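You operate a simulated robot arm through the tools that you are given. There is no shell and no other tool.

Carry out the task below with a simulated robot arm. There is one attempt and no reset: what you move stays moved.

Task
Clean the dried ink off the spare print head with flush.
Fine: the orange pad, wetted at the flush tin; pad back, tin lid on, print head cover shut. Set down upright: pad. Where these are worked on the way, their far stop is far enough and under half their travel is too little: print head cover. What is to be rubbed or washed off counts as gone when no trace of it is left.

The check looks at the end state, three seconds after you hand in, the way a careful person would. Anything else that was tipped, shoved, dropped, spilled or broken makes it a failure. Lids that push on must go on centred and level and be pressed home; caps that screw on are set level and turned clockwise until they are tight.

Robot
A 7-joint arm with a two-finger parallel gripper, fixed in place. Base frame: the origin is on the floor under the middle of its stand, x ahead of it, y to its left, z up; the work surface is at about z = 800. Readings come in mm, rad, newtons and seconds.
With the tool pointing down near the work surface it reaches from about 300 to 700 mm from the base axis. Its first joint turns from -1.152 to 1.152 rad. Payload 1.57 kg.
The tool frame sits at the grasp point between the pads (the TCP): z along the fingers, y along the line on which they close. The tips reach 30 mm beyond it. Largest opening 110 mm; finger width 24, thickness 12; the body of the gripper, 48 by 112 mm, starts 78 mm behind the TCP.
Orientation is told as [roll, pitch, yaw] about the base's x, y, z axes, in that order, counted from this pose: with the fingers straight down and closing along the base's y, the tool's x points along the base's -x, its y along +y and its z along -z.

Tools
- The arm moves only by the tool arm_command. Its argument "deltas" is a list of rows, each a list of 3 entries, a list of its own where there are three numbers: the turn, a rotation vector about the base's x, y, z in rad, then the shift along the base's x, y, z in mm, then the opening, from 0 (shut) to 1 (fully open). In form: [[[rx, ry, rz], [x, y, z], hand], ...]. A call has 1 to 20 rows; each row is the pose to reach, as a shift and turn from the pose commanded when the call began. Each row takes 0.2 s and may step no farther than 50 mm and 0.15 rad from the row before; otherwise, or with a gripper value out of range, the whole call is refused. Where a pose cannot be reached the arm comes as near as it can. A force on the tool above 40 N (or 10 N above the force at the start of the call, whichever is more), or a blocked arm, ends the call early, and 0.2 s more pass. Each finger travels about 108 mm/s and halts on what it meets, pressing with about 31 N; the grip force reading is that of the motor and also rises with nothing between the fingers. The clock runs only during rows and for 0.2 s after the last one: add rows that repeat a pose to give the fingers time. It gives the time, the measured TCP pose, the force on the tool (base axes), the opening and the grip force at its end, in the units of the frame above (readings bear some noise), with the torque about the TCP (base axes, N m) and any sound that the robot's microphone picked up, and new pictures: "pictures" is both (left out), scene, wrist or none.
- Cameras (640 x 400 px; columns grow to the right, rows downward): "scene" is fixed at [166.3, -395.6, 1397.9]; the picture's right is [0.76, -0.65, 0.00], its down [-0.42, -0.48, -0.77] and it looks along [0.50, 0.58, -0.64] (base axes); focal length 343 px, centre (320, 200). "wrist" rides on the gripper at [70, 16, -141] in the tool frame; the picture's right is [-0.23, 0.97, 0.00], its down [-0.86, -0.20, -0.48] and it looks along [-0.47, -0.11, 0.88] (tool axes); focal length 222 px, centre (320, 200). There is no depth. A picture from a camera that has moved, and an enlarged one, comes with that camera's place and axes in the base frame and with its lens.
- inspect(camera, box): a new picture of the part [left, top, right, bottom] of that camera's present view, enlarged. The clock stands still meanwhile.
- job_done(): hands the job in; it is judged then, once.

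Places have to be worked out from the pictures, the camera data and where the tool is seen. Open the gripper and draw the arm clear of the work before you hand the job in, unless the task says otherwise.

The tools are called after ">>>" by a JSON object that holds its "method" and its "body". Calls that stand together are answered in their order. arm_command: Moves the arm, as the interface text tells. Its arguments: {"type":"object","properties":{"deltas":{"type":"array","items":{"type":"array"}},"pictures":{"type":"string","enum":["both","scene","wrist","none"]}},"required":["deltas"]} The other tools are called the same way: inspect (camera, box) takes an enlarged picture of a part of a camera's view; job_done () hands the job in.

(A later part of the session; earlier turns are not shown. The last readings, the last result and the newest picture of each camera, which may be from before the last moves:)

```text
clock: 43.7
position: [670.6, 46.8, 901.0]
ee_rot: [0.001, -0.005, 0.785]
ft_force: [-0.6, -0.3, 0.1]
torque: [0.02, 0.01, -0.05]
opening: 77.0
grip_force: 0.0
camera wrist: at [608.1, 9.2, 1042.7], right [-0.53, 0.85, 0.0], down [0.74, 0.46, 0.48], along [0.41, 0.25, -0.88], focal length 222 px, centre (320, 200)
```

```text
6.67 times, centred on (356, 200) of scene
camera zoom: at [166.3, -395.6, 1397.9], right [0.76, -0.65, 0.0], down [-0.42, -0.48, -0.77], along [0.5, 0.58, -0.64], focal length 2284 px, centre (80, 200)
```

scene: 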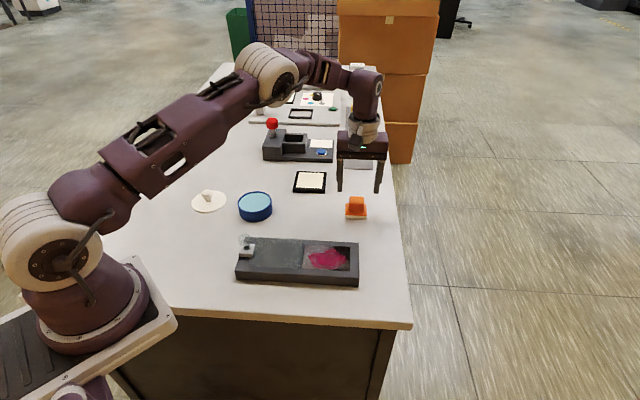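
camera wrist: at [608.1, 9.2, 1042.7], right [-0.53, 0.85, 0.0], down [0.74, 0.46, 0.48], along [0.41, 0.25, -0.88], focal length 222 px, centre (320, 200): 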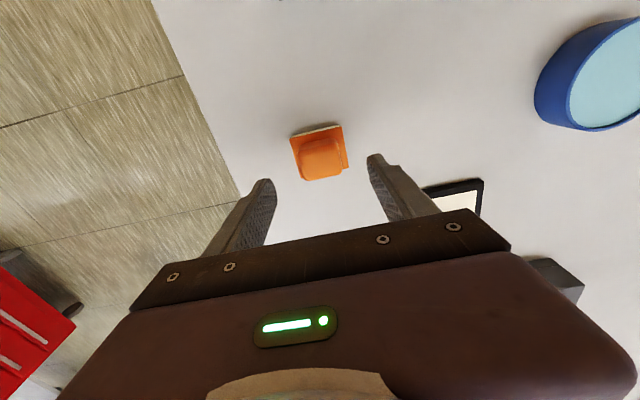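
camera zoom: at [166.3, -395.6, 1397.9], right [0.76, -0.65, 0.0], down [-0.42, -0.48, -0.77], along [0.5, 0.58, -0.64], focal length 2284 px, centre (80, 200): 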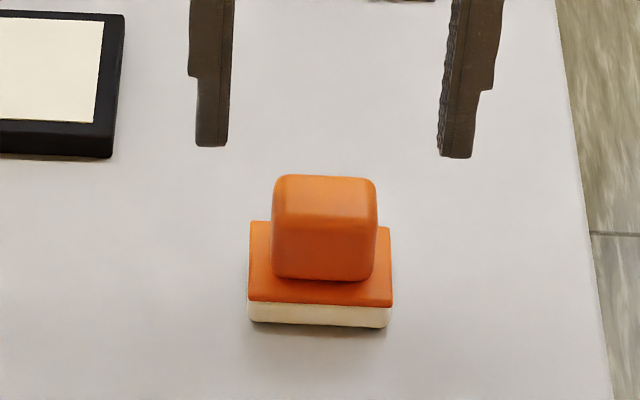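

The handle is centred between the fingers and square to them. I'll lower to z≈848, tips just above the pad's flange, and close.

>>> {"method": "arm_command", "body": {"deltas": [[[0, 0, 0], [-0.7, -0.8, -20], 0.7], [[0, 0, 0], [-0.7, -0.8, -40], 0.65], [[0, 0, 0], [-0.7, -0.8, -50], 0.6], [[0, 0, 0], [-0.7, -0.8, -52.5], 0.55], [[0, 0, 0], [-0.7, -0.8, -52.5], 0.5]]}}

>>> {"method": "inspect", "body": {"camera": "scene", "box": [320, 170, 392, 230]}}

>>> {"method": "inspect", "body": {"camera": "wrist", "box": [240, 110, 400, 230]}}

```text
clock: 44.9
position: [669.8, 45.9, 847.9]
ee_rot: [-0.001, -0.006, 0.783]
ft_force: [-0.1, 0.3, 0.1]
torque: [0.01, -0.01, 0.0]
opening: 54.8
grip_force: 0.0
camera wrist: at [607.2, 8.3, 989.6], right [-0.53, 0.85, 0.0], down [0.74, 0.46, 0.48], along [0.41, 0.25, -0.88], focal length 222 px, centre (320, 200)
```

scene: 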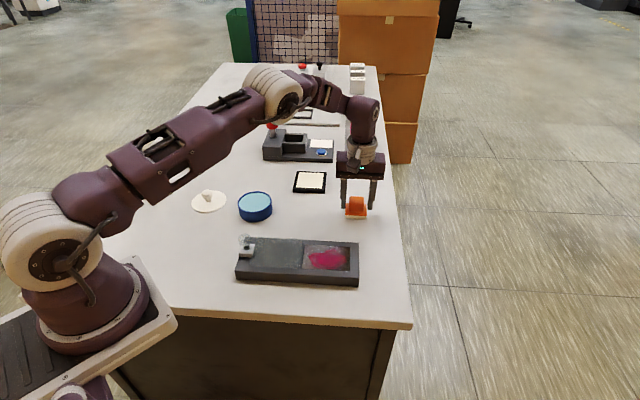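
wrist: 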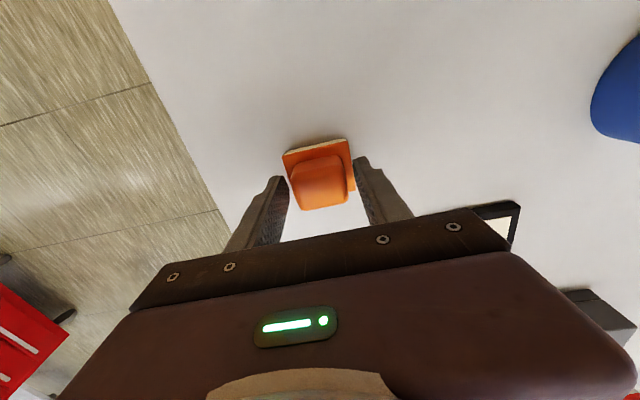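

```text
6.67 times, centred on (356, 200) of scene
camera zoom: at [166.3, -395.6, 1397.9], right [0.76, -0.65, 0.0], down [-0.42, -0.48, -0.77], along [0.5, 0.58, -0.64], focal length 2284 px, centre (80, 200)
```

zoom: 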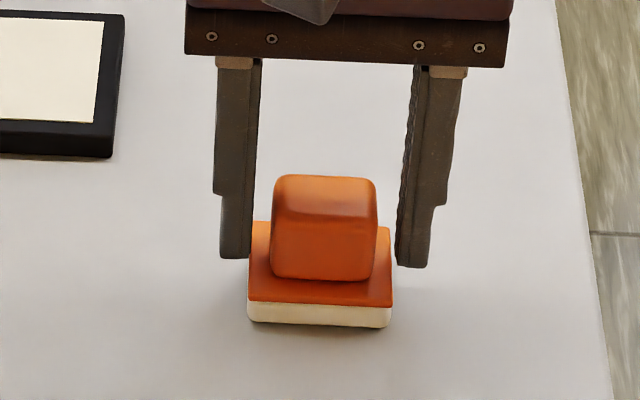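

```text
3.33 times, centred on (320, 170) of wrist
camera zoom: at [607.2, 8.3, 989.6], right [-0.53, 0.85, 0.0], down [0.74, 0.46, 0.48], along [0.41, 0.25, -0.88], focal length 740 px, centre (320, 300)
```

zoom: 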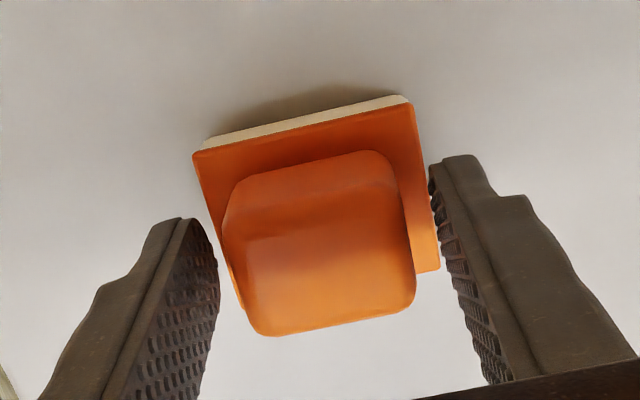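

The fingers straddle the handle evenly. I'll close on it and correct the small residual tilt.

>>> {"method": "arm_command", "body": {"deltas": [[[0, 0.005, 0.002], [0, 0, 0], 0.42], [[0, 0.005, 0.002], [0, 0, 0], 0.35], [[0, 0.005, 0.002], [0, 0, 0], 0.2], [[0, 0.005, 0.002], [0, 0, 0], 0.2]], "pictures": "none"}}

>>> {"method": "inspect", "body": {"camera": "scene", "box": [320, 170, 392, 230]}}

```text
clock: 45.9
position: [669.5, 46.5, 848.1]
ee_rot: [0.002, -0.001, 0.786]
ft_force: [0.0, 0.0, 3.3]
torque: [-0.11, -0.01, 0.02]
opening: 38.4
grip_force: 31.4
```

```text
6.67 times, centred on (356, 200) of scene
camera zoom: at [166.2, -395.6, 1397.9], right [0.76, -0.65, 0.0], down [-0.42, -0.48, -0.77], along [0.5, 0.58, -0.64], focal length 2284 px, centre (80, 200)
```

zoom: 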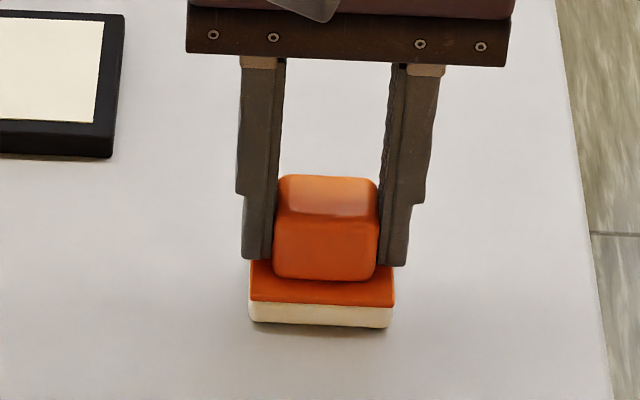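

The handle is held firmly at 38.4 mm, with the pad base centred on the tool axis. I'll lift it and carry it high to above the tin near (475.6, 223.8).

>>> {"method": "arm_command", "body": {"deltas": [[[0, 0, 0], [0, 0, 3], 0.2], [[0, 0, 0], [0, 0, 20], 0.2], [[0, 0, 0], [0, 0, 50], 0.2], [[0, 0, 0], [-15, 15, 70], 0.2], [[0, 0, 0], [-45, 40, 72], 0.2], [[0, 0, 0], [-78, 70, 72], 0.2], [[0, 0, 0], [-111, 101, 72], 0.2], [[0, 0, 0], [-144, 131, 72], 0.2], [[0, 0, 0], [-175, 160, 72], 0.2], [[0, 0, 0], [-193.9, 177.2, 72], 0.2], [[0, 0, 0], [-193.9, 177.2, 72], 0.2]]}}

>>> {"method": "inspect", "body": {"camera": "scene", "box": [205, 150, 301, 230]}}

>>> {"method": "inspect", "body": {"camera": "wrist", "box": [220, 90, 420, 220]}}

```text
clock: 48.3
position: [474.1, 223.4, 919.8]
ee_rot: [0.001, -0.002, 0.786]
ft_force: [0.8, 0.2, -0.2]
torque: [0.01, 0.0, 0.0]
opening: 38.3
grip_force: 30.2
camera wrist: at [413.5, 185.5, 1061.7], right [-0.53, 0.85, 0.0], down [0.75, 0.46, 0.48], along [0.41, 0.26, -0.88], focal length 222 px, centre (320, 200)
```

scene: 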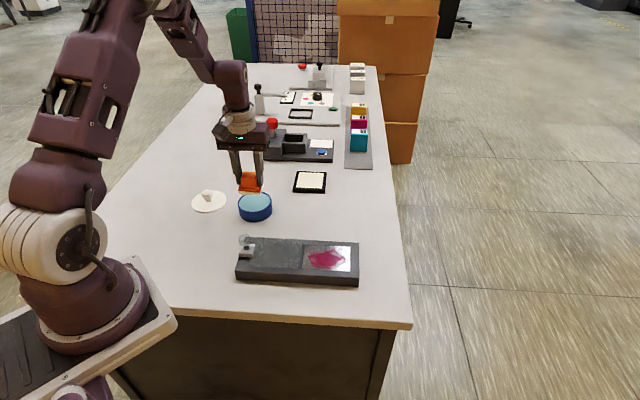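
wrist: 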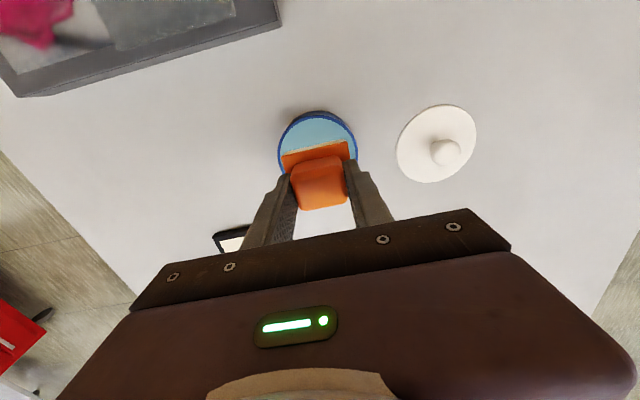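

```text
5.00 times, centred on (253, 190) of scene
camera zoom: at [166.3, -395.5, 1397.9], right [0.76, -0.65, 0.0], down [-0.42, -0.48, -0.77], along [0.5, 0.58, -0.64], focal length 1713 px, centre (655, 250)
```

zoom: 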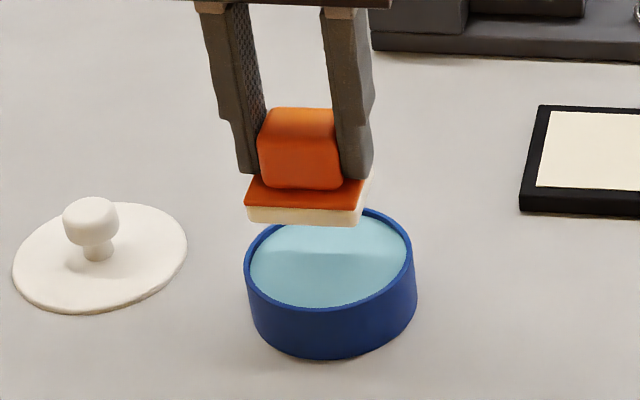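

```text
3.08 times, centred on (320, 155) of wrist
camera zoom: at [413.5, 185.5, 1061.7], right [-0.53, 0.85, 0.0], down [0.75, 0.46, 0.48], along [0.41, 0.26, -0.88], focal length 684 px, centre (320, 338)
```

zoom: 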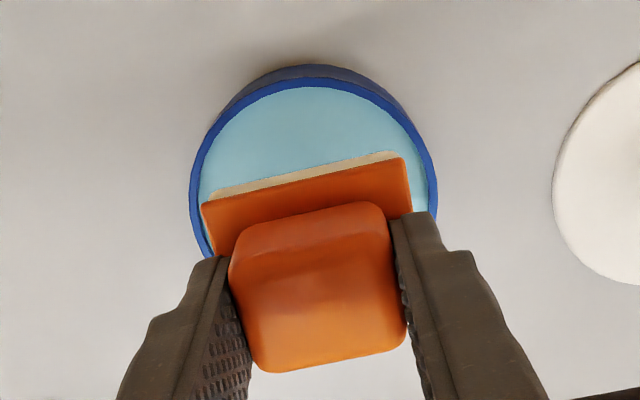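

The pad hangs level over the open tin. The pictures suggest the tin is offset a couple of millimetres from the pad axis, so I'll measure the rim more closely.

>>> {"method": "inspect", "body": {"camera": "wrist", "box": [270, 95, 366, 155]}}

>>> {"method": "inspect", "body": {"camera": "scene", "box": [230, 180, 278, 225]}}

```text
6.67 times, centred on (318, 125) of wrist
camera zoom: at [413.5, 185.5, 1061.7], right [-0.53, 0.85, 0.0], down [0.75, 0.46, 0.48], along [0.41, 0.26, -0.88], focal length 1481 px, centre (333, 700)
```

zoom: 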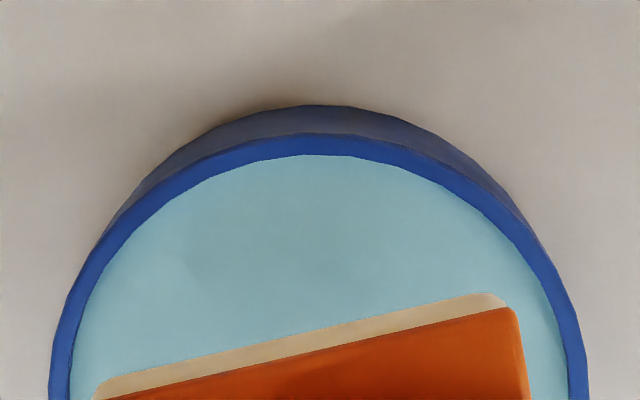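

```text
8.89 times, centred on (254, 202) of scene
camera zoom: at [166.3, -395.5, 1397.9], right [0.76, -0.65, 0.0], down [-0.42, -0.48, -0.77], along [0.5, 0.58, -0.64], focal length 3045 px, centre (907, 178)
```

zoom: 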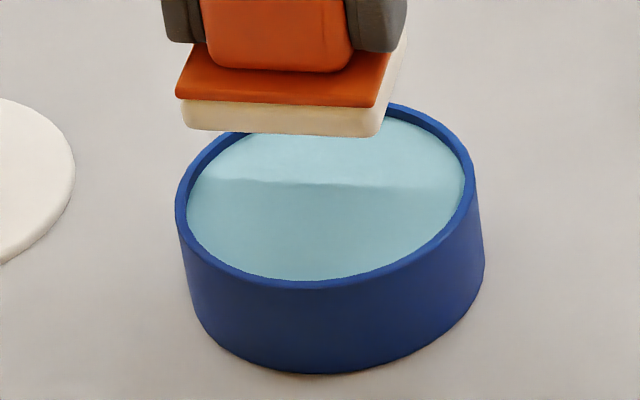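

Rim measurements put the tin centre about (+2.7, -0.8) mm from the pad axis. I'll correct for that and lower the pad to just above the liquid.

>>> {"method": "arm_command", "body": {"deltas": [[[0, 0, 0], [2.7, -0.8, -10], 0.2], [[0, 0, 0], [2.7, -0.8, -25], 0.2], [[0, 0, 0], [2.7, -0.8, -36], 0.2], [[0, 0, 0], [2.7, -0.8, -36], 0.2]]}}

>>> {"method": "inspect", "body": {"camera": "wrist", "box": [270, 105, 366, 165]}}

>>> {"method": "inspect", "body": {"camera": "scene", "box": [230, 180, 278, 225]}}

```text
clock: 49.3
position: [478.0, 221.8, 884.3]
ee_rot: [0.001, -0.002, 0.785]
ft_force: [0.8, 0.4, -1.5]
torque: [-0.02, -0.01, -0.01]
opening: 38.6
grip_force: 30.8
camera wrist: at [417.1, 184.8, 1025.8], right [-0.53, 0.85, 0.0], down [0.75, 0.46, 0.48], along [0.41, 0.26, -0.88], focal length 222 px, centre (320, 200)
```

scene: 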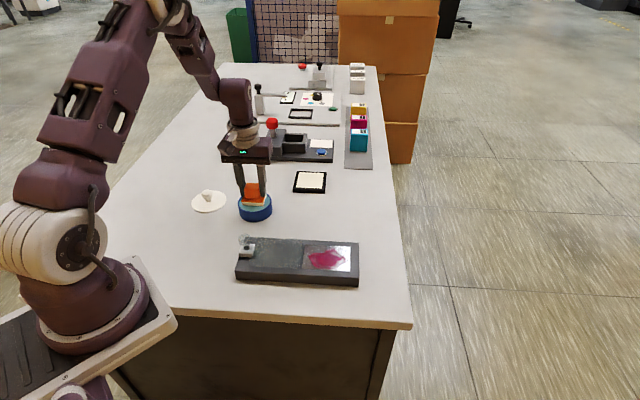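
wrist: 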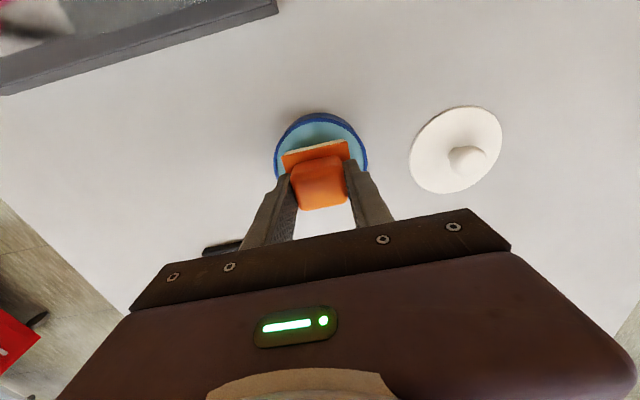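

```text
6.67 times, centred on (318, 135) of wrist
camera zoom: at [417.1, 184.8, 1025.8], right [-0.53, 0.85, 0.0], down [0.75, 0.46, 0.48], along [0.41, 0.26, -0.88], focal length 1481 px, centre (333, 633)
```

zoom: 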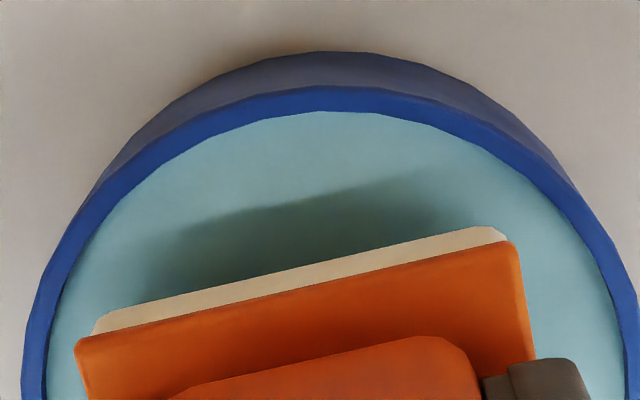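

```text
8.89 times, centred on (254, 202) of scene
camera zoom: at [166.3, -395.6, 1397.9], right [0.76, -0.65, 0.0], down [-0.42, -0.48, -0.77], along [0.5, 0.58, -0.64], focal length 3045 px, centre (907, 178)
```

zoom: 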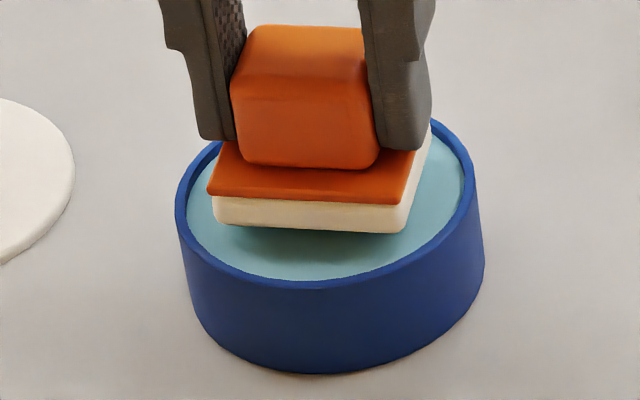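

The pad is now centred over the opening within about half a millimetre. I'll lower it into the liquid in small steps.

>>> {"method": "arm_command", "body": {"deltas": [[[0, 0, 0], [0, 0, -2], 0.2], [[0, 0, 0], [0, 0, -4], 0.2], [[0, 0, 0], [0, 0, -6], 0.2], [[0, 0, 0], [0, 0, -8], 0.2], [[0, 0, 0], [0, 0, -8], 0.2]], "pictures": "none"}}

>>> {"method": "inspect", "body": {"camera": "scene", "box": [230, 180, 278, 225]}}

```text
clock: 50.4
position: [479.5, 224.5, 878.3]
ee_rot: [0.001, -0.006, 0.787]
ft_force: [-0.9, -0.2, 8.1]
torque: [-0.04, 0.03, 0.01]
opening: 38.9
grip_force: 30.9
stopped in row 5: the force on the tool passed its limit at 41 N (the readings are from after the stop); the commanded pose is now the measured one
```

```text
8.89 times, centred on (254, 202) of scene
camera zoom: at [166.2, -395.6, 1397.9], right [0.76, -0.65, 0.0], down [-0.42, -0.48, -0.77], along [0.5, 0.58, -0.64], focal length 3045 px, centre (907, 178)
```

zoom: 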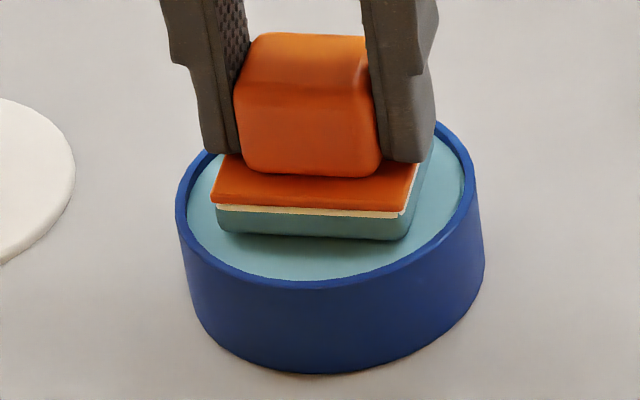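

The felt turned teal, so the pad is wet; it met the tin's surface at TCP z≈878 and the tin did not move. I'll lift straight up, level out, and let it hang a moment over the tin.

>>> {"method": "arm_command", "body": {"deltas": [[[0, 0.002, 0], [-0.5, -0.7, 5], 0.2], [[0, 0.005, -0.001], [-1, -1.4, 15], 0.2], [[0, 0.005, -0.001], [-1, -1.4, 40], 0.2], [[0, 0.005, -0.001], [-1, -1.4, 40], 0.2], [[0, 0.005, -0.001], [-1, -1.4, 40], 0.2], [[0, 0.005, -0.001], [-1, -1.4, 40], 0.2]]}}

>>> {"method": "inspect", "body": {"camera": "scene", "box": [205, 150, 301, 230]}}

```text
clock: 51.8
position: [478.2, 221.2, 917.3]
ee_rot: [0.005, 0.001, 0.785]
ft_force: [0.2, -0.3, -0.9]
torque: [-0.01, -0.01, 0.01]
opening: 38.6
grip_force: 31.1
camera wrist: at [417.1, 184.3, 1059.5], right [-0.53, 0.85, 0.01], down [0.75, 0.46, 0.48], along [0.4, 0.26, -0.88], focal length 222 px, centre (320, 200)
```

scene: 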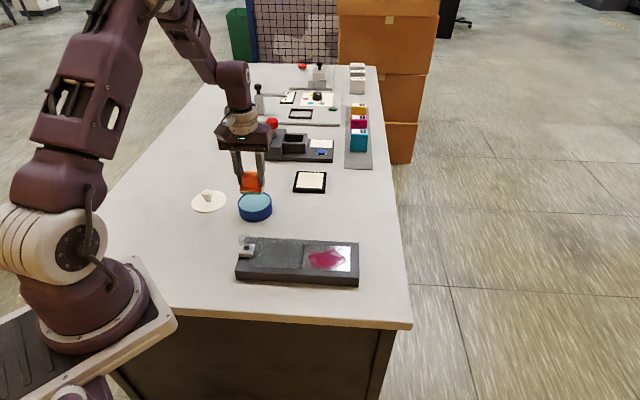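
wrist: 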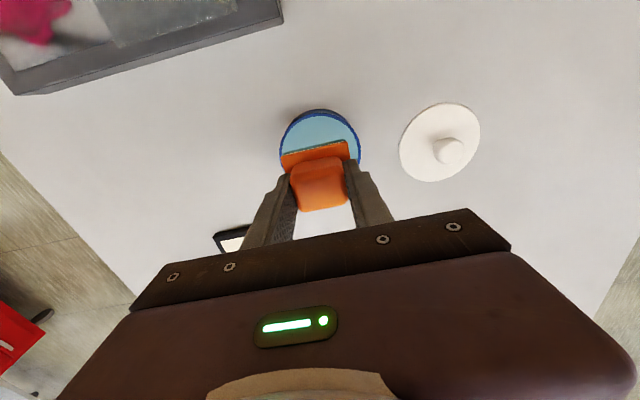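

```text
5.00 times, centred on (253, 190) of scene
camera zoom: at [166.3, -395.6, 1397.9], right [0.76, -0.65, 0.0], down [-0.42, -0.48, -0.77], along [0.5, 0.58, -0.64], focal length 1713 px, centre (655, 250)
```

zoom: 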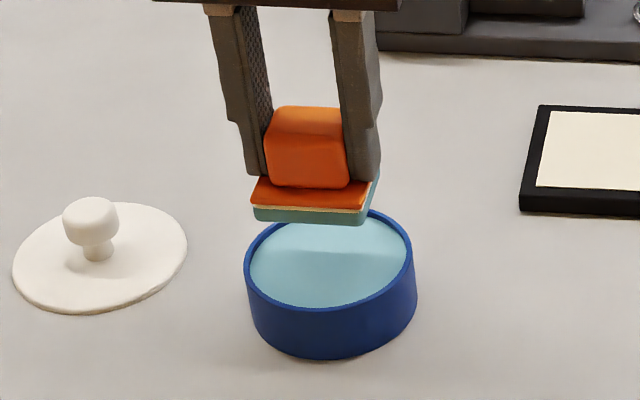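

The pad is wet with no drips visible. I'll carry it over to the exposed plate, correcting the small roll.

>>> {"method": "arm_command", "body": {"deltas": [[[-0.004, 0, 0], [2.5, -40, 5], 0.2], [[-0.004, 0, 0], [5, -80, 5], 0.2], [[-0.004, 0, 0], [8, -125, 5], 0.2], [[-0.004, 0, 0], [11, -170, 5], 0.2], [[-0.004, 0, 0], [14, -215, 5], 0.2], [[-0.004, 0, 0], [16.4, -256.8, 5], 0.2], [[-0.004, 0, 0], [16.4, -256.8, 5], 0.2]]}}

>>> {"method": "inspect", "body": {"camera": "scene", "box": [225, 205, 369, 295]}}

>>> {"method": "inspect", "body": {"camera": "wrist", "box": [200, 80, 440, 220]}}

```text
clock: 53.4
position: [493.3, -35.3, 921.9]
ee_rot: [0.003, 0.002, 0.785]
ft_force: [0.2, -0.5, 0.6]
torque: [-0.02, 0.01, 0.03]
opening: 38.3
grip_force: 30.8
camera wrist: at [432.6, -73.3, 1064.4], right [-0.53, 0.85, 0.0], down [0.75, 0.46, 0.48], along [0.4, 0.25, -0.88], focal length 222 px, centre (320, 200)
```

scene: 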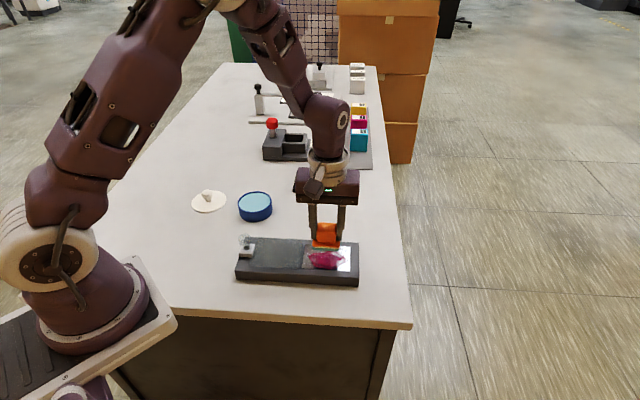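
wrist: 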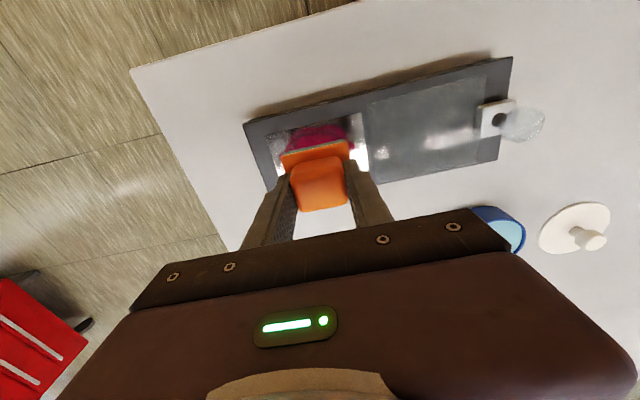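

```text
4.44 times, centred on (297, 250) of scene
camera zoom: at [166.3, -395.6, 1397.9], right [0.76, -0.65, 0.0], down [-0.42, -0.48, -0.77], along [0.5, 0.58, -0.64], focal length 1523 px, centre (422, -22)
```

zoom: 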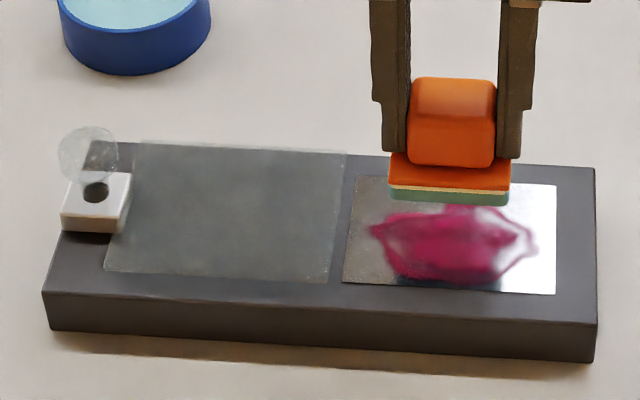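

```text
2.67 times, centred on (320, 150) of wrist
camera zoom: at [432.6, -73.3, 1064.4], right [-0.53, 0.85, 0.0], down [0.75, 0.46, 0.48], along [0.4, 0.25, -0.88], focal length 592 px, centre (320, 333)
```

zoom: 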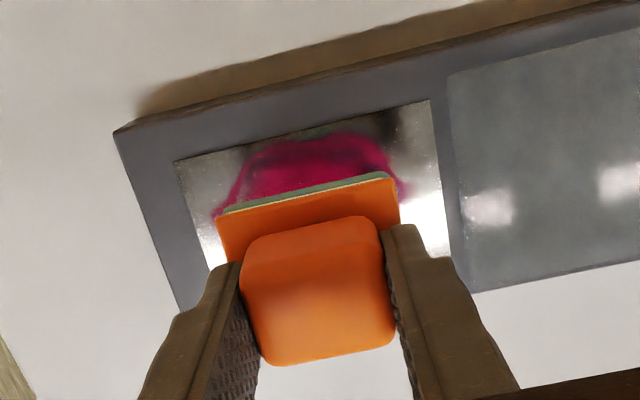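

The pad is centred over the inked plate. I'll descend to just above contact, then creep down.

>>> {"method": "arm_command", "body": {"deltas": [[[-0.002, -0.001, 0], [0, 0, -15], 0.2], [[-0.002, -0.001, 0], [0, 0, -30], 0.2], [[-0.002, -0.001, 0], [0, 0, -37], 0.2], [[-0.002, -0.001, 0], [0, 0, -37], 0.2]], "pictures": "none"}}

>>> {"method": "inspect", "body": {"camera": "scene", "box": [285, 210, 365, 290]}}

```text
clock: 54.4
position: [493.5, -34.4, 885.9]
ee_rot: [0.001, 0.004, 0.786]
ft_force: [-0.1, -0.7, -0.6]
torque: [0.02, 0.0, 0.0]
opening: 38.6
grip_force: 31.2
```

```text
5.00 times, centred on (325, 250) of scene
camera zoom: at [166.3, -395.6, 1397.9], right [0.76, -0.65, 0.0], down [-0.42, -0.48, -0.77], along [0.5, 0.58, -0.64], focal length 1713 px, centre (295, -50)
```

zoom: 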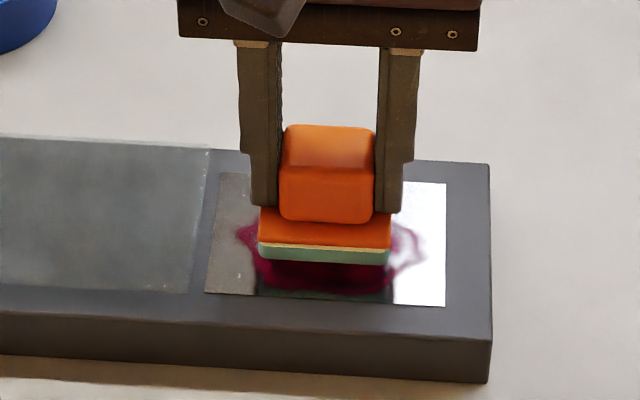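

The pad hovers a few millimetres up. I'll creep down until I feel light contact.

>>> {"method": "arm_command", "body": {"deltas": [[[0, -0.002, 0], [0, 0, -1], 0.2], [[0, -0.002, 0], [0, 0, -2], 0.2], [[0, -0.002, 0], [0, 0, -3], 0.2]], "pictures": "none"}}

>>> {"method": "arm_command", "body": {"deltas": [[[0, 0, 0], [0, 0, -0.5], 0.2], [[0, 0, 0], [0, 0, -1], 0.2]], "pictures": "none"}}

```text
clock: 55.2
position: [493.7, -35.1, 882.2]
ee_rot: [-0.001, 0.002, 0.785]
ft_force: [-0.2, 0.5, -0.7]
torque: [-0.02, 0.0, 0.03]
opening: 38.8
grip_force: 30.7
```

```text
clock: 55.8
position: [495.3, -34.5, 881.6]
ee_rot: [-0.001, 0.002, 0.785]
ft_force: [-1.1, 0.6, -0.2]
torque: [0.0, 0.03, 0.0]
opening: 38.7
grip_force: 31.4
```

>>> {"method": "arm_command", "body": {"deltas": [[[0, 0, 0], [0, 0, -0.5], 0.2], [[0, 0, 0], [0, 0, -1], 0.2]], "pictures": "none"}}

>>> {"method": "inspect", "body": {"camera": "scene", "box": [285, 210, 365, 290]}}

```text
clock: 56.4
position: [494.8, -35.3, 880.0]
ee_rot: [-0.001, 0.002, 0.787]
ft_force: [-0.1, -0.1, -1.1]
torque: [0.0, -0.01, 0.0]
opening: 38.6
grip_force: 31.2
```

```text
5.00 times, centred on (325, 250) of scene
camera zoom: at [166.3, -395.6, 1397.9], right [0.76, -0.65, 0.0], down [-0.42, -0.48, -0.77], along [0.5, 0.58, -0.64], focal length 1713 px, centre (295, -50)
```

zoom: 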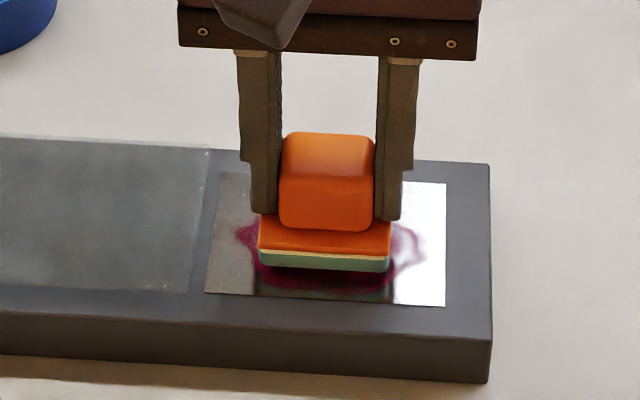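

>>> {"method": "arm_command", "body": {"deltas": [[[0, 0, 0], [0, 0, -0.5], 0.2], [[0, 0, 0], [0, 0, -1], 0.2]], "pictures": "none"}}

>>> {"method": "arm_command", "body": {"deltas": [[[0, 0, 0], [0, 0, -0.5], 0.2], [[0, 0, 0], [0, 0, -0.8], 0.2]], "pictures": "none"}}

```text
clock: 57.0
position: [495.2, -35.2, 878.5]
ee_rot: [-0.001, 0.002, 0.786]
ft_force: [-0.4, -0.2, -1.2]
torque: [0.01, 0.01, 0.0]
opening: 38.7
grip_force: 30.9
```

```text
clock: 57.6
position: [495.0, -34.7, 878.3]
ee_rot: [-0.002, 0.002, 0.785]
ft_force: [0.3, 0.1, -0.9]
torque: [0.0, 0.06, 0.01]
opening: 38.7
grip_force: 30.8
```

>>> {"method": "arm_command", "body": {"deltas": [[[0, 0, 0], [0, 0, -0.5], 0.2], [[0, 0, 0], [0, 0, -0.8], 0.2]], "pictures": "none"}}

>>> {"method": "inspect", "body": {"camera": "scene", "box": [285, 210, 365, 290]}}

```text
clock: 58.2
position: [493.7, -34.3, 877.7]
ee_rot: [0.0, 0.001, 0.787]
ft_force: [0.0, -1.0, -0.5]
torque: [0.0, -0.02, -0.03]
opening: 38.4
grip_force: 30.8
```

```text
5.00 times, centred on (325, 250) of scene
camera zoom: at [166.3, -395.6, 1397.9], right [0.76, -0.65, 0.0], down [-0.42, -0.48, -0.77], along [0.5, 0.58, -0.64], focal length 1713 px, centre (295, -50)
```

zoom: 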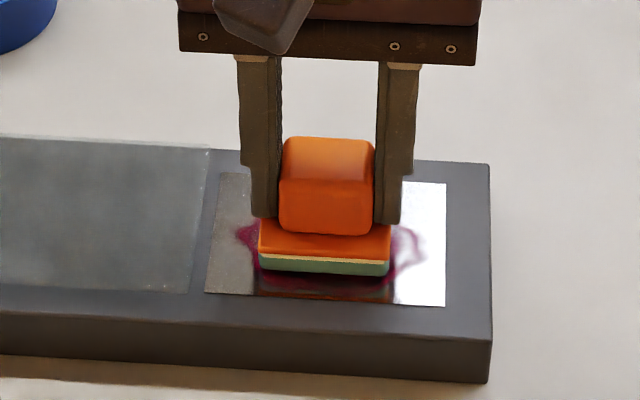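

>>> {"method": "arm_command", "body": {"deltas": [[[0, 0, 0], [0, 0, -0.4], 0.2], [[0, 0, 0], [0, 0, -0.8], 0.2]], "pictures": "none"}}

>>> {"method": "arm_command", "body": {"deltas": [[[0, 0, 0], [0, 0, -0.4], 0.2], [[0, 0, 0], [0, 0, -0.8], 0.2]], "pictures": "none"}}

```text
clock: 58.8
position: [494.0, -33.9, 877.0]
ee_rot: [-0.001, 0.002, 0.786]
ft_force: [1.2, 0.6, 0.0]
torque: [0.0, -0.01, 0.01]
opening: 38.7
grip_force: 30.5
```

```text
clock: 59.4
position: [493.7, -34.1, 876.2]
ee_rot: [-0.001, 0.001, 0.785]
ft_force: [-1.0, 0.6, 0.6]
torque: [0.11, 0.02, -0.03]
opening: 38.4
grip_force: 31.1
```

>>> {"method": "arm_command", "body": {"deltas": [[[0, 0, 0], [0, 0, -0.3], 0.2], [[0, 0, 0], [0, 0, -0.6], 0.2]], "pictures": "none"}}

>>> {"method": "inspect", "body": {"camera": "scene", "box": [305, 235, 353, 285]}}

```text
clock: 60.0
position: [493.9, -34.3, 876.5]
ee_rot: [-0.002, 0.001, 0.786]
ft_force: [-2.4, -0.9, 13.5]
torque: [0.25, -0.01, 0.03]
opening: 38.7
grip_force: 31.4
```

```text
8.00 times, centred on (329, 260) of scene
camera zoom: at [166.0, -395.6, 1397.9], right [0.76, -0.65, 0.0], down [-0.42, -0.48, -0.77], along [0.5, 0.58, -0.64], focal length 2741 px, centre (248, -280)
```

zoom: 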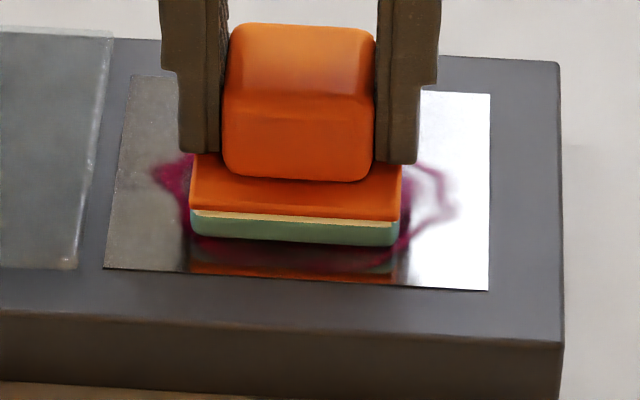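

Contact with 13.5 N. I'll start with a wipe stroke along the block's long axis through the middle, staying clear of the cover edge.

>>> {"method": "arm_command", "body": {"deltas": [[[0, 0, 0], [6.4, -6.3, 0], 0.2], [[0, 0, 0], [12.9, -12.6, 0], 0.2], [[0, 0, 0], [19.3, -18.8, 0], 0.2], [[0, 0, 0], [12.9, -12.6, 0], 0.2], [[0, 0, 0], [6.4, -6.3, 0], 0.2], [[0, 0, 0], [0, 0, 0], 0.2], [[0, 0, 0], [-5.7, 5.6, 0], 0.2], [[0, 0, 0], [-11.4, 11.2, 0], 0.2], [[0, 0, 0], [-17.2, 16.8, 0], 0.2]], "pictures": "none"}}

>>> {"method": "inspect", "body": {"camera": "scene", "box": [290, 230, 370, 290]}}

```text
clock: 62.0
position: [478.1, -17.6, 875.9]
ee_rot: [-0.003, -0.002, 0.787]
ft_force: [6.5, -5.3, 20.9]
torque: [0.13, -0.22, -0.12]
opening: 38.4
grip_force: 30.7
```

```text
6.67 times, centred on (330, 260) of scene
camera zoom: at [166.1, -395.7, 1397.9], right [0.76, -0.65, 0.0], down [-0.42, -0.48, -0.77], along [0.5, 0.58, -0.64], focal length 2284 px, centre (253, -200)
```

zoom: 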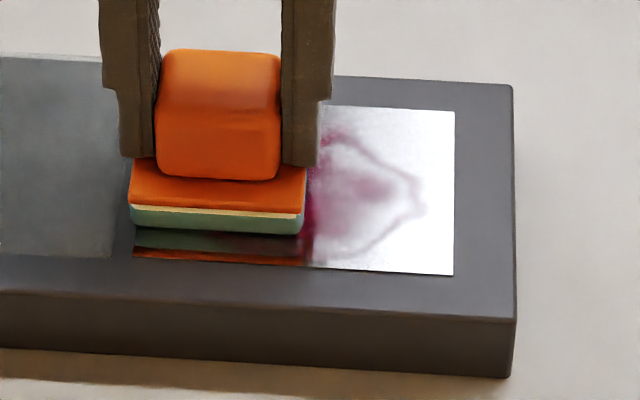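

The ink is fading after one pass (about 21 N of normal force). I'll do a lane shifted toward the front (-v) with a full stroke out and back.

>>> {"method": "arm_command", "body": {"deltas": [[[0, 0, 0], [-7.7, -7.9, 0.1], 0.2], [[0, 0, 0], [-1.6, -13.8, 0.1], 0.2], [[0, 0, 0], [4.5, -19.8, 0.1], 0.2], [[0, 0, 0], [10.6, -25.7, 0.1], 0.2], [[0, 0, 0], [16.7, -31.6, 0.1], 0.2], [[0, 0, 0], [22.8, -37.6, 0.1], 0.2], [[0, 0, 0], [28.8, -43.5, 0.1], 0.2], [[0, 0, 0], [22.8, -37.6, 0.1], 0.2], [[0, 0, 0], [16.7, -31.6, 0.1], 0.2], [[0, 0, 0], [10.6, -25.7, 0.1], 0.2], [[0, 0, 0], [4.5, -19.8, 0.1], 0.2], [[0, 0, 0], [-1.6, -13.8, 0.1], 0.2], [[0, 0, 0], [-7.7, -7.9, 0.1], 0.2]], "pictures": "none"}}

>>> {"method": "inspect", "body": {"camera": "scene", "box": [290, 230, 370, 290]}}

```text
clock: 64.8
position: [470.6, -24.6, 875.8]
ee_rot: [-0.002, 0.002, 0.784]
ft_force: [4.4, -3.1, 13.6]
torque: [-0.01, -0.16, 0.01]
opening: 38.6
grip_force: 30.9
```

```text
6.67 times, centred on (330, 260) of scene
camera zoom: at [166.2, -395.6, 1397.9], right [0.76, -0.65, 0.0], down [-0.42, -0.48, -0.77], along [0.5, 0.58, -0.64], focal length 2284 px, centre (253, -200)
```

zoom: 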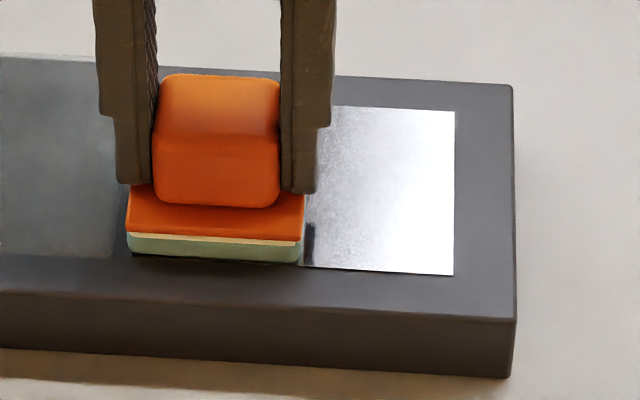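

The visible half looks clean already. Now the back lane (+v), full stroke out and back.

>>> {"method": "arm_command", "body": {"deltas": [[[0, 0, 0], [7.7, 7.9, 0], 0.2], [[0, 0, 0], [15.4, 15.8, 0], 0.2], [[0, 0, 0], [21.5, 9.9, 0], 0.2], [[0, 0, 0], [27.6, 3.9, 0], 0.2], [[0, 0, 0], [33.7, -2, 0], 0.2], [[0, 0, 0], [39.8, -7.9, 0], 0.2], [[0, 0, 0], [45.9, -13.9, 0], 0.2], [[0, 0, 0], [51.9, -19.8, 0], 0.2], [[0, 0, 0], [45.9, -13.9, 0], 0.2], [[0, 0, 0], [39.8, -7.9, 0], 0.2], [[0, 0, 0], [33.7, -2, 0], 0.2], [[0, 0, 0], [27.6, 3.9, 0], 0.2], [[0, 0, 0], [21.5, 9.9, 0], 0.2], [[0, 0, 0], [15.4, 15.8, 0], 0.2]], "pictures": "none"}}

>>> {"method": "inspect", "body": {"camera": "scene", "box": [290, 230, 370, 290]}}

```text
clock: 67.8
position: [485.0, -9.8, 875.9]
ee_rot: [-0.001, 0.003, 0.786]
ft_force: [2.5, -2.1, 7.6]
torque: [0.08, -0.17, -0.03]
opening: 38.3
grip_force: 30.7
```

```text
6.67 times, centred on (330, 260) of scene
camera zoom: at [166.2, -395.6, 1397.9], right [0.76, -0.65, 0.0], down [-0.42, -0.48, -0.77], along [0.5, 0.58, -0.64], focal length 2284 px, centre (253, -200)
```

zoom: 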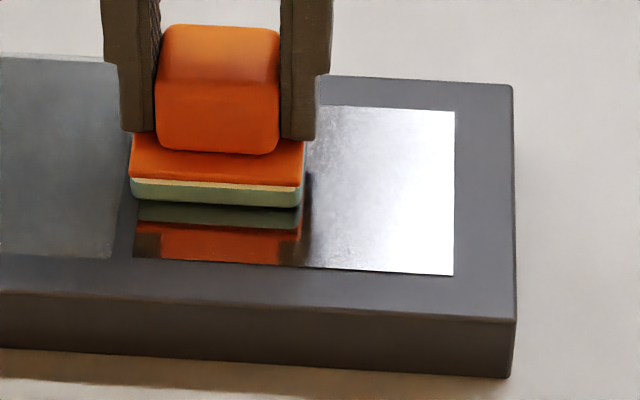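

Nearly spotless. I'll make one more thorough round over all three lanes with slightly more pressure, then lift and inspect.

>>> {"method": "arm_command", "body": {"deltas": [[[0, 0, 0], [-7.7, -7.9, -0.15], 0.2], [[0, 0, 0], [-1.6, -13.8, -0.15], 0.2], [[0, 0, 0], [4.5, -19.8, -0.15], 0.2], [[0, 0, 0], [10.6, -25.7, -0.15], 0.2], [[0, 0, 0], [16.7, -31.6, -0.15], 0.2], [[0, 0, 0], [22.8, -37.6, -0.15], 0.2], [[0, 0, 0], [28.8, -43.5, -0.15], 0.2], [[0, 0, 0], [21.1, -51.4, -0.15], 0.2], [[0, 0, 0], [15, -45.5, -0.15], 0.2], [[0, 0, 0], [8.9, -39.5, -0.15], 0.2], [[0, 0, 0], [2.8, -33.6, -0.15], 0.2], [[0, 0, 0], [-3.3, -27.7, -0.15], 0.2], [[0, 0, 0], [-9.3, -21.7, -0.15], 0.2], [[0, 0, 0], [-15.4, -15.8, -0.15], 0.2], [[0, 0, 0], [-7.7, -7.9, -0.15], 0.2], [[0, 0, 0], [0, 0, -0.15], 0.2], [[0, 0, 0], [12.2, -11.9, -0.15], 0.2], [[0, 0, 0], [24.4, -23.7, -0.15], 0.2], [[0, 0, 0], [36.5, -35.6, -0.15], 0.2]], "pictures": "none"}}

>>> {"method": "inspect", "body": {"camera": "scene", "box": [290, 230, 370, 290]}}

```text
clock: 71.8
position: [521.5, -44.8, 875.0]
ee_rot: [-0.002, 0.001, 0.786]
ft_force: [-2.4, 2.3, 7.0]
torque: [0.1, 0.05, 0.01]
opening: 38.3
grip_force: 30.9
```

```text
6.67 times, centred on (330, 260) of scene
camera zoom: at [166.1, -395.5, 1397.9], right [0.76, -0.65, 0.0], down [-0.42, -0.48, -0.77], along [0.5, 0.58, -0.64], focal length 2284 px, centre (253, -200)
```

zoom: 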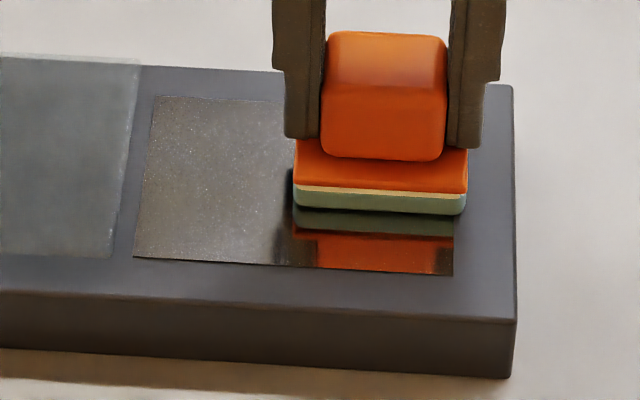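

The left part is clean too. I'll lift off and inspect the entire plate.

>>> {"method": "arm_command", "body": {"deltas": [[[0, 0, 0], [0, 0, 5], 0.2], [[0, 0, 0], [0, 0, 30], 0.2], [[0, 0, 0], [10, 10, 60], 0.2], [[0, 0, 0], [40, 25, 75], 0.2], [[0, 0, 0], [75, 40, 75], 0.2]]}}

>>> {"method": "inspect", "body": {"camera": "scene", "box": [290, 230, 370, 290]}}

>>> {"method": "inspect", "body": {"camera": "scene", "box": [300, 235, 356, 275]}}

>>> {"method": "inspect", "body": {"camera": "wrist", "box": [240, 0, 440, 130]}}

```text
clock: 73.0
position: [596.2, -5.0, 950.9]
ee_rot: [-0.002, 0.002, 0.784]
ft_force: [0.0, 0.4, -0.8]
torque: [-0.01, -0.01, 0.02]
opening: 38.7
grip_force: 31.5
camera wrist: at [535.7, -42.2, 1092.8], right [-0.53, 0.85, 0.0], down [0.75, 0.46, 0.48], along [0.41, 0.25, -0.88], focal length 222 px, centre (320, 200)
```

scene: 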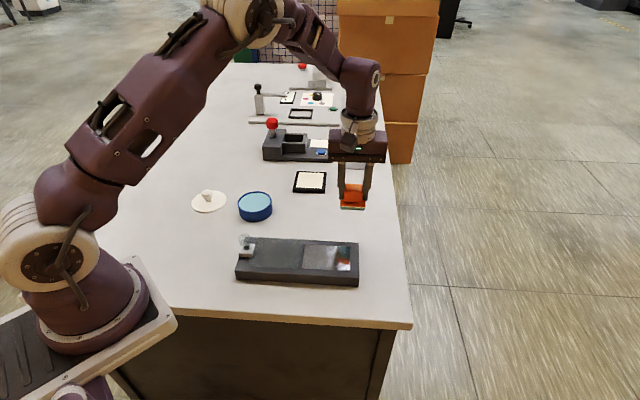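
wrist: 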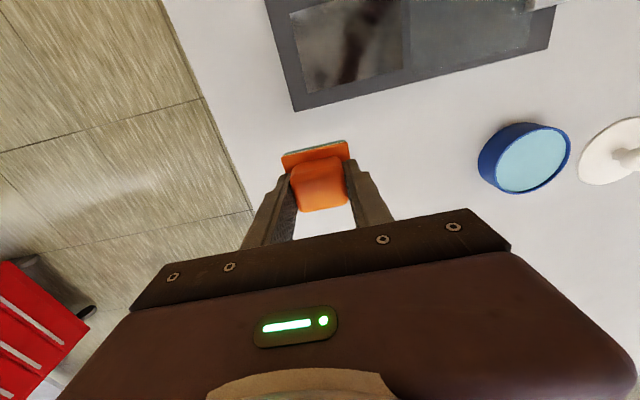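

```text
6.67 times, centred on (330, 260) of scene
camera zoom: at [166.3, -395.6, 1397.9], right [0.76, -0.65, 0.0], down [-0.42, -0.48, -0.77], along [0.5, 0.58, -0.64], focal length 2284 px, centre (253, -200)
```

zoom: 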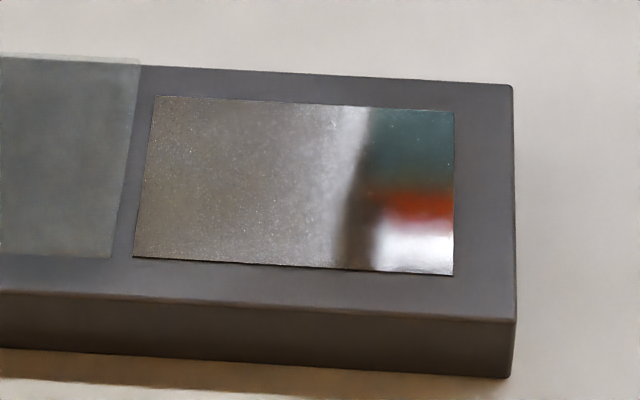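

```text
10.00 times, centred on (328, 255) of scene
camera zoom: at [166.3, -395.6, 1397.9], right [0.76, -0.65, 0.0], down [-0.42, -0.48, -0.77], along [0.5, 0.58, -0.64], focal length 3426 px, centre (240, -350)
```

zoom: 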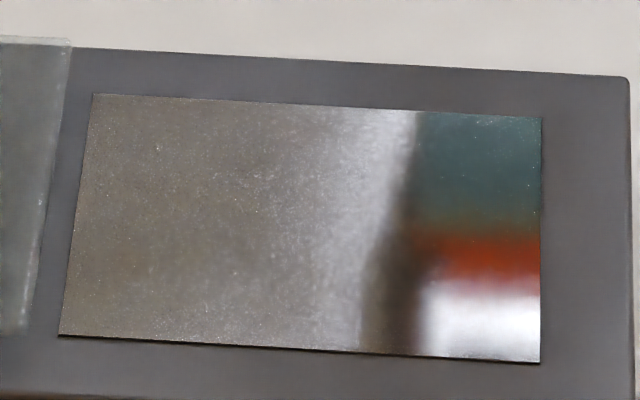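

```text
3.08 times, centred on (340, 65) of wrist
camera zoom: at [535.7, -42.2, 1092.8], right [-0.53, 0.85, 0.0], down [0.75, 0.46, 0.48], along [0.41, 0.25, -0.88], focal length 684 px, centre (258, 615)
```

zoom: 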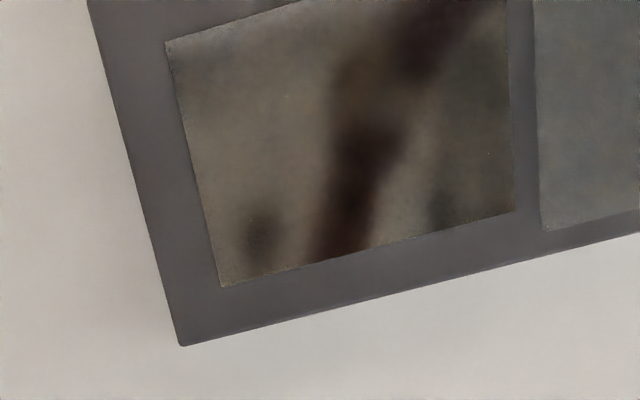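

The plate shows only reflections and no ink. I'll carry the pad back above its original spot at (669.3, 46) while the view of the plate clears.

>>> {"method": "arm_command", "body": {"deltas": [[[0, 0, 0], [35, 25, -5], 0.2], [[0, 0, 0], [73, 51, -20], 0.2], [[0, 0, 0], [73, 51, -50], 0.2], [[0, 0, 0], [73, 51, -85], 0.2], [[0, 0, 0], [73, 51, -94], 0.2], [[0, 0, 0], [73, 51, -94], 0.2]]}}

>>> {"method": "inspect", "body": {"camera": "scene", "box": [290, 230, 370, 290]}}

>>> {"method": "inspect", "body": {"camera": "scene", "box": [320, 170, 392, 230]}}

```text
clock: 74.4
position: [668.6, 47.3, 857.0]
ee_rot: [-0.002, 0.001, 0.786]
ft_force: [0.9, -0.5, -1.1]
torque: [0.0, 0.01, 0.04]
opening: 38.6
grip_force: 31.1
camera wrist: at [608.1, 8.9, 998.4], right [-0.53, 0.85, 0.0], down [0.75, 0.46, 0.48], along [0.41, 0.25, -0.88], focal length 222 px, centre (320, 200)
```

scene: 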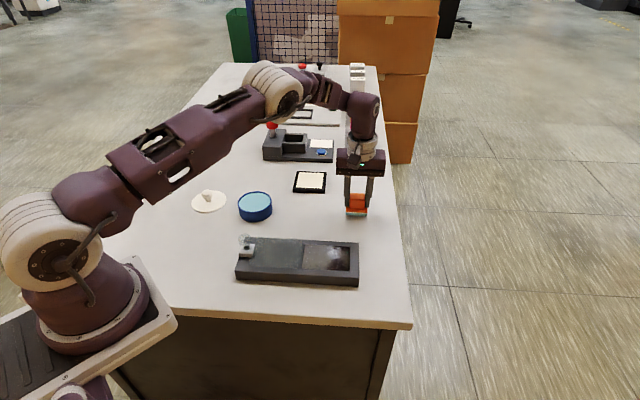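
wrist: 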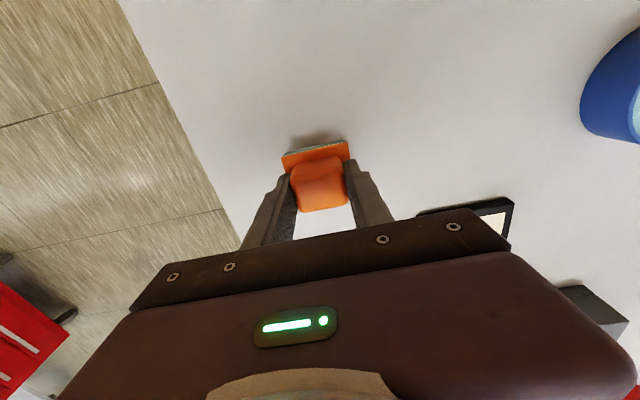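

```text
6.67 times, centred on (330, 260) of scene
camera zoom: at [166.3, -395.6, 1397.9], right [0.76, -0.65, 0.0], down [-0.42, -0.48, -0.77], along [0.5, 0.58, -0.64], focal length 2284 px, centre (253, -200)
```

zoom: 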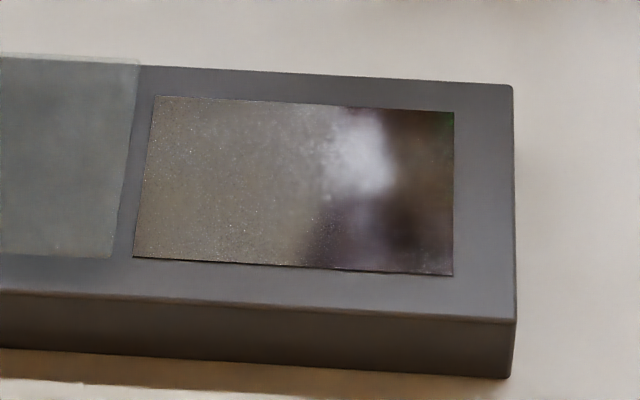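

```text
6.67 times, centred on (356, 200) of scene
camera zoom: at [166.3, -395.6, 1397.9], right [0.76, -0.65, 0.0], down [-0.42, -0.48, -0.77], along [0.5, 0.58, -0.64], focal length 2284 px, centre (80, 200)
```

zoom: 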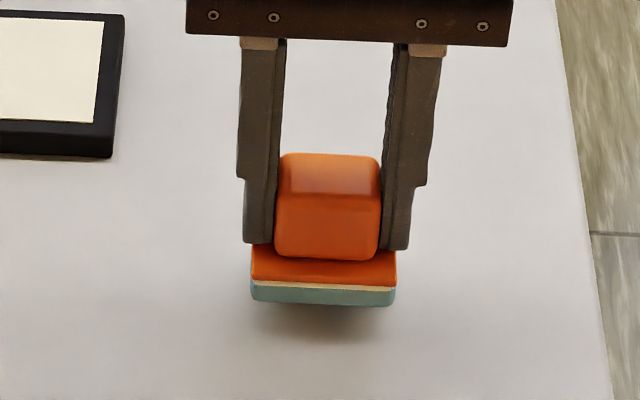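

The remaining dark patch looks like the arm's reflection. I'll zoom closely to make sure no ink trace hides there before setting the pad down.

>>> {"method": "inspect", "body": {"camera": "scene", "box": [326, 240, 358, 275]}}

>>> {"method": "inspect", "body": {"camera": "scene", "box": [300, 240, 332, 275]}}

```text
11.43 times, centred on (342, 258) of scene
camera zoom: at [166.3, -395.6, 1397.9], right [0.76, -0.65, 0.0], down [-0.42, -0.48, -0.77], along [0.5, 0.58, -0.64], focal length 3915 px, centre (69, -457)
```

zoom: 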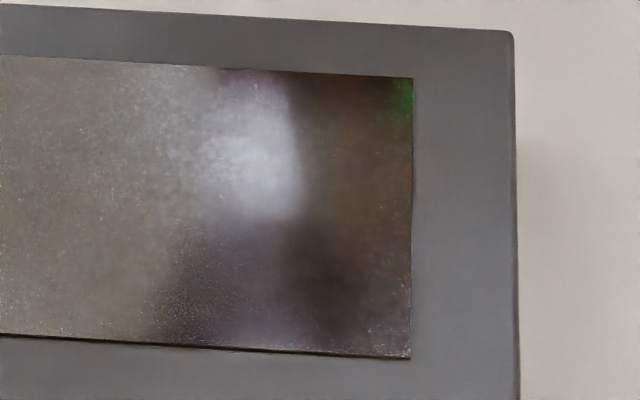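

```text
11.43 times, centred on (316, 258) of scene
camera zoom: at [166.3, -395.6, 1397.9], right [0.76, -0.65, 0.0], down [-0.42, -0.48, -0.77], along [0.5, 0.58, -0.64], focal length 3915 px, centre (366, -457)
```

zoom: 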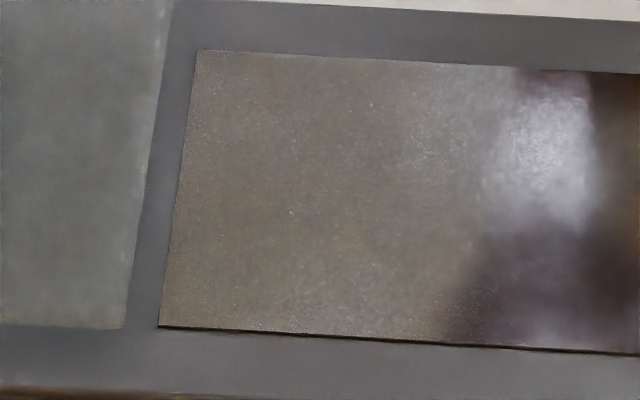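

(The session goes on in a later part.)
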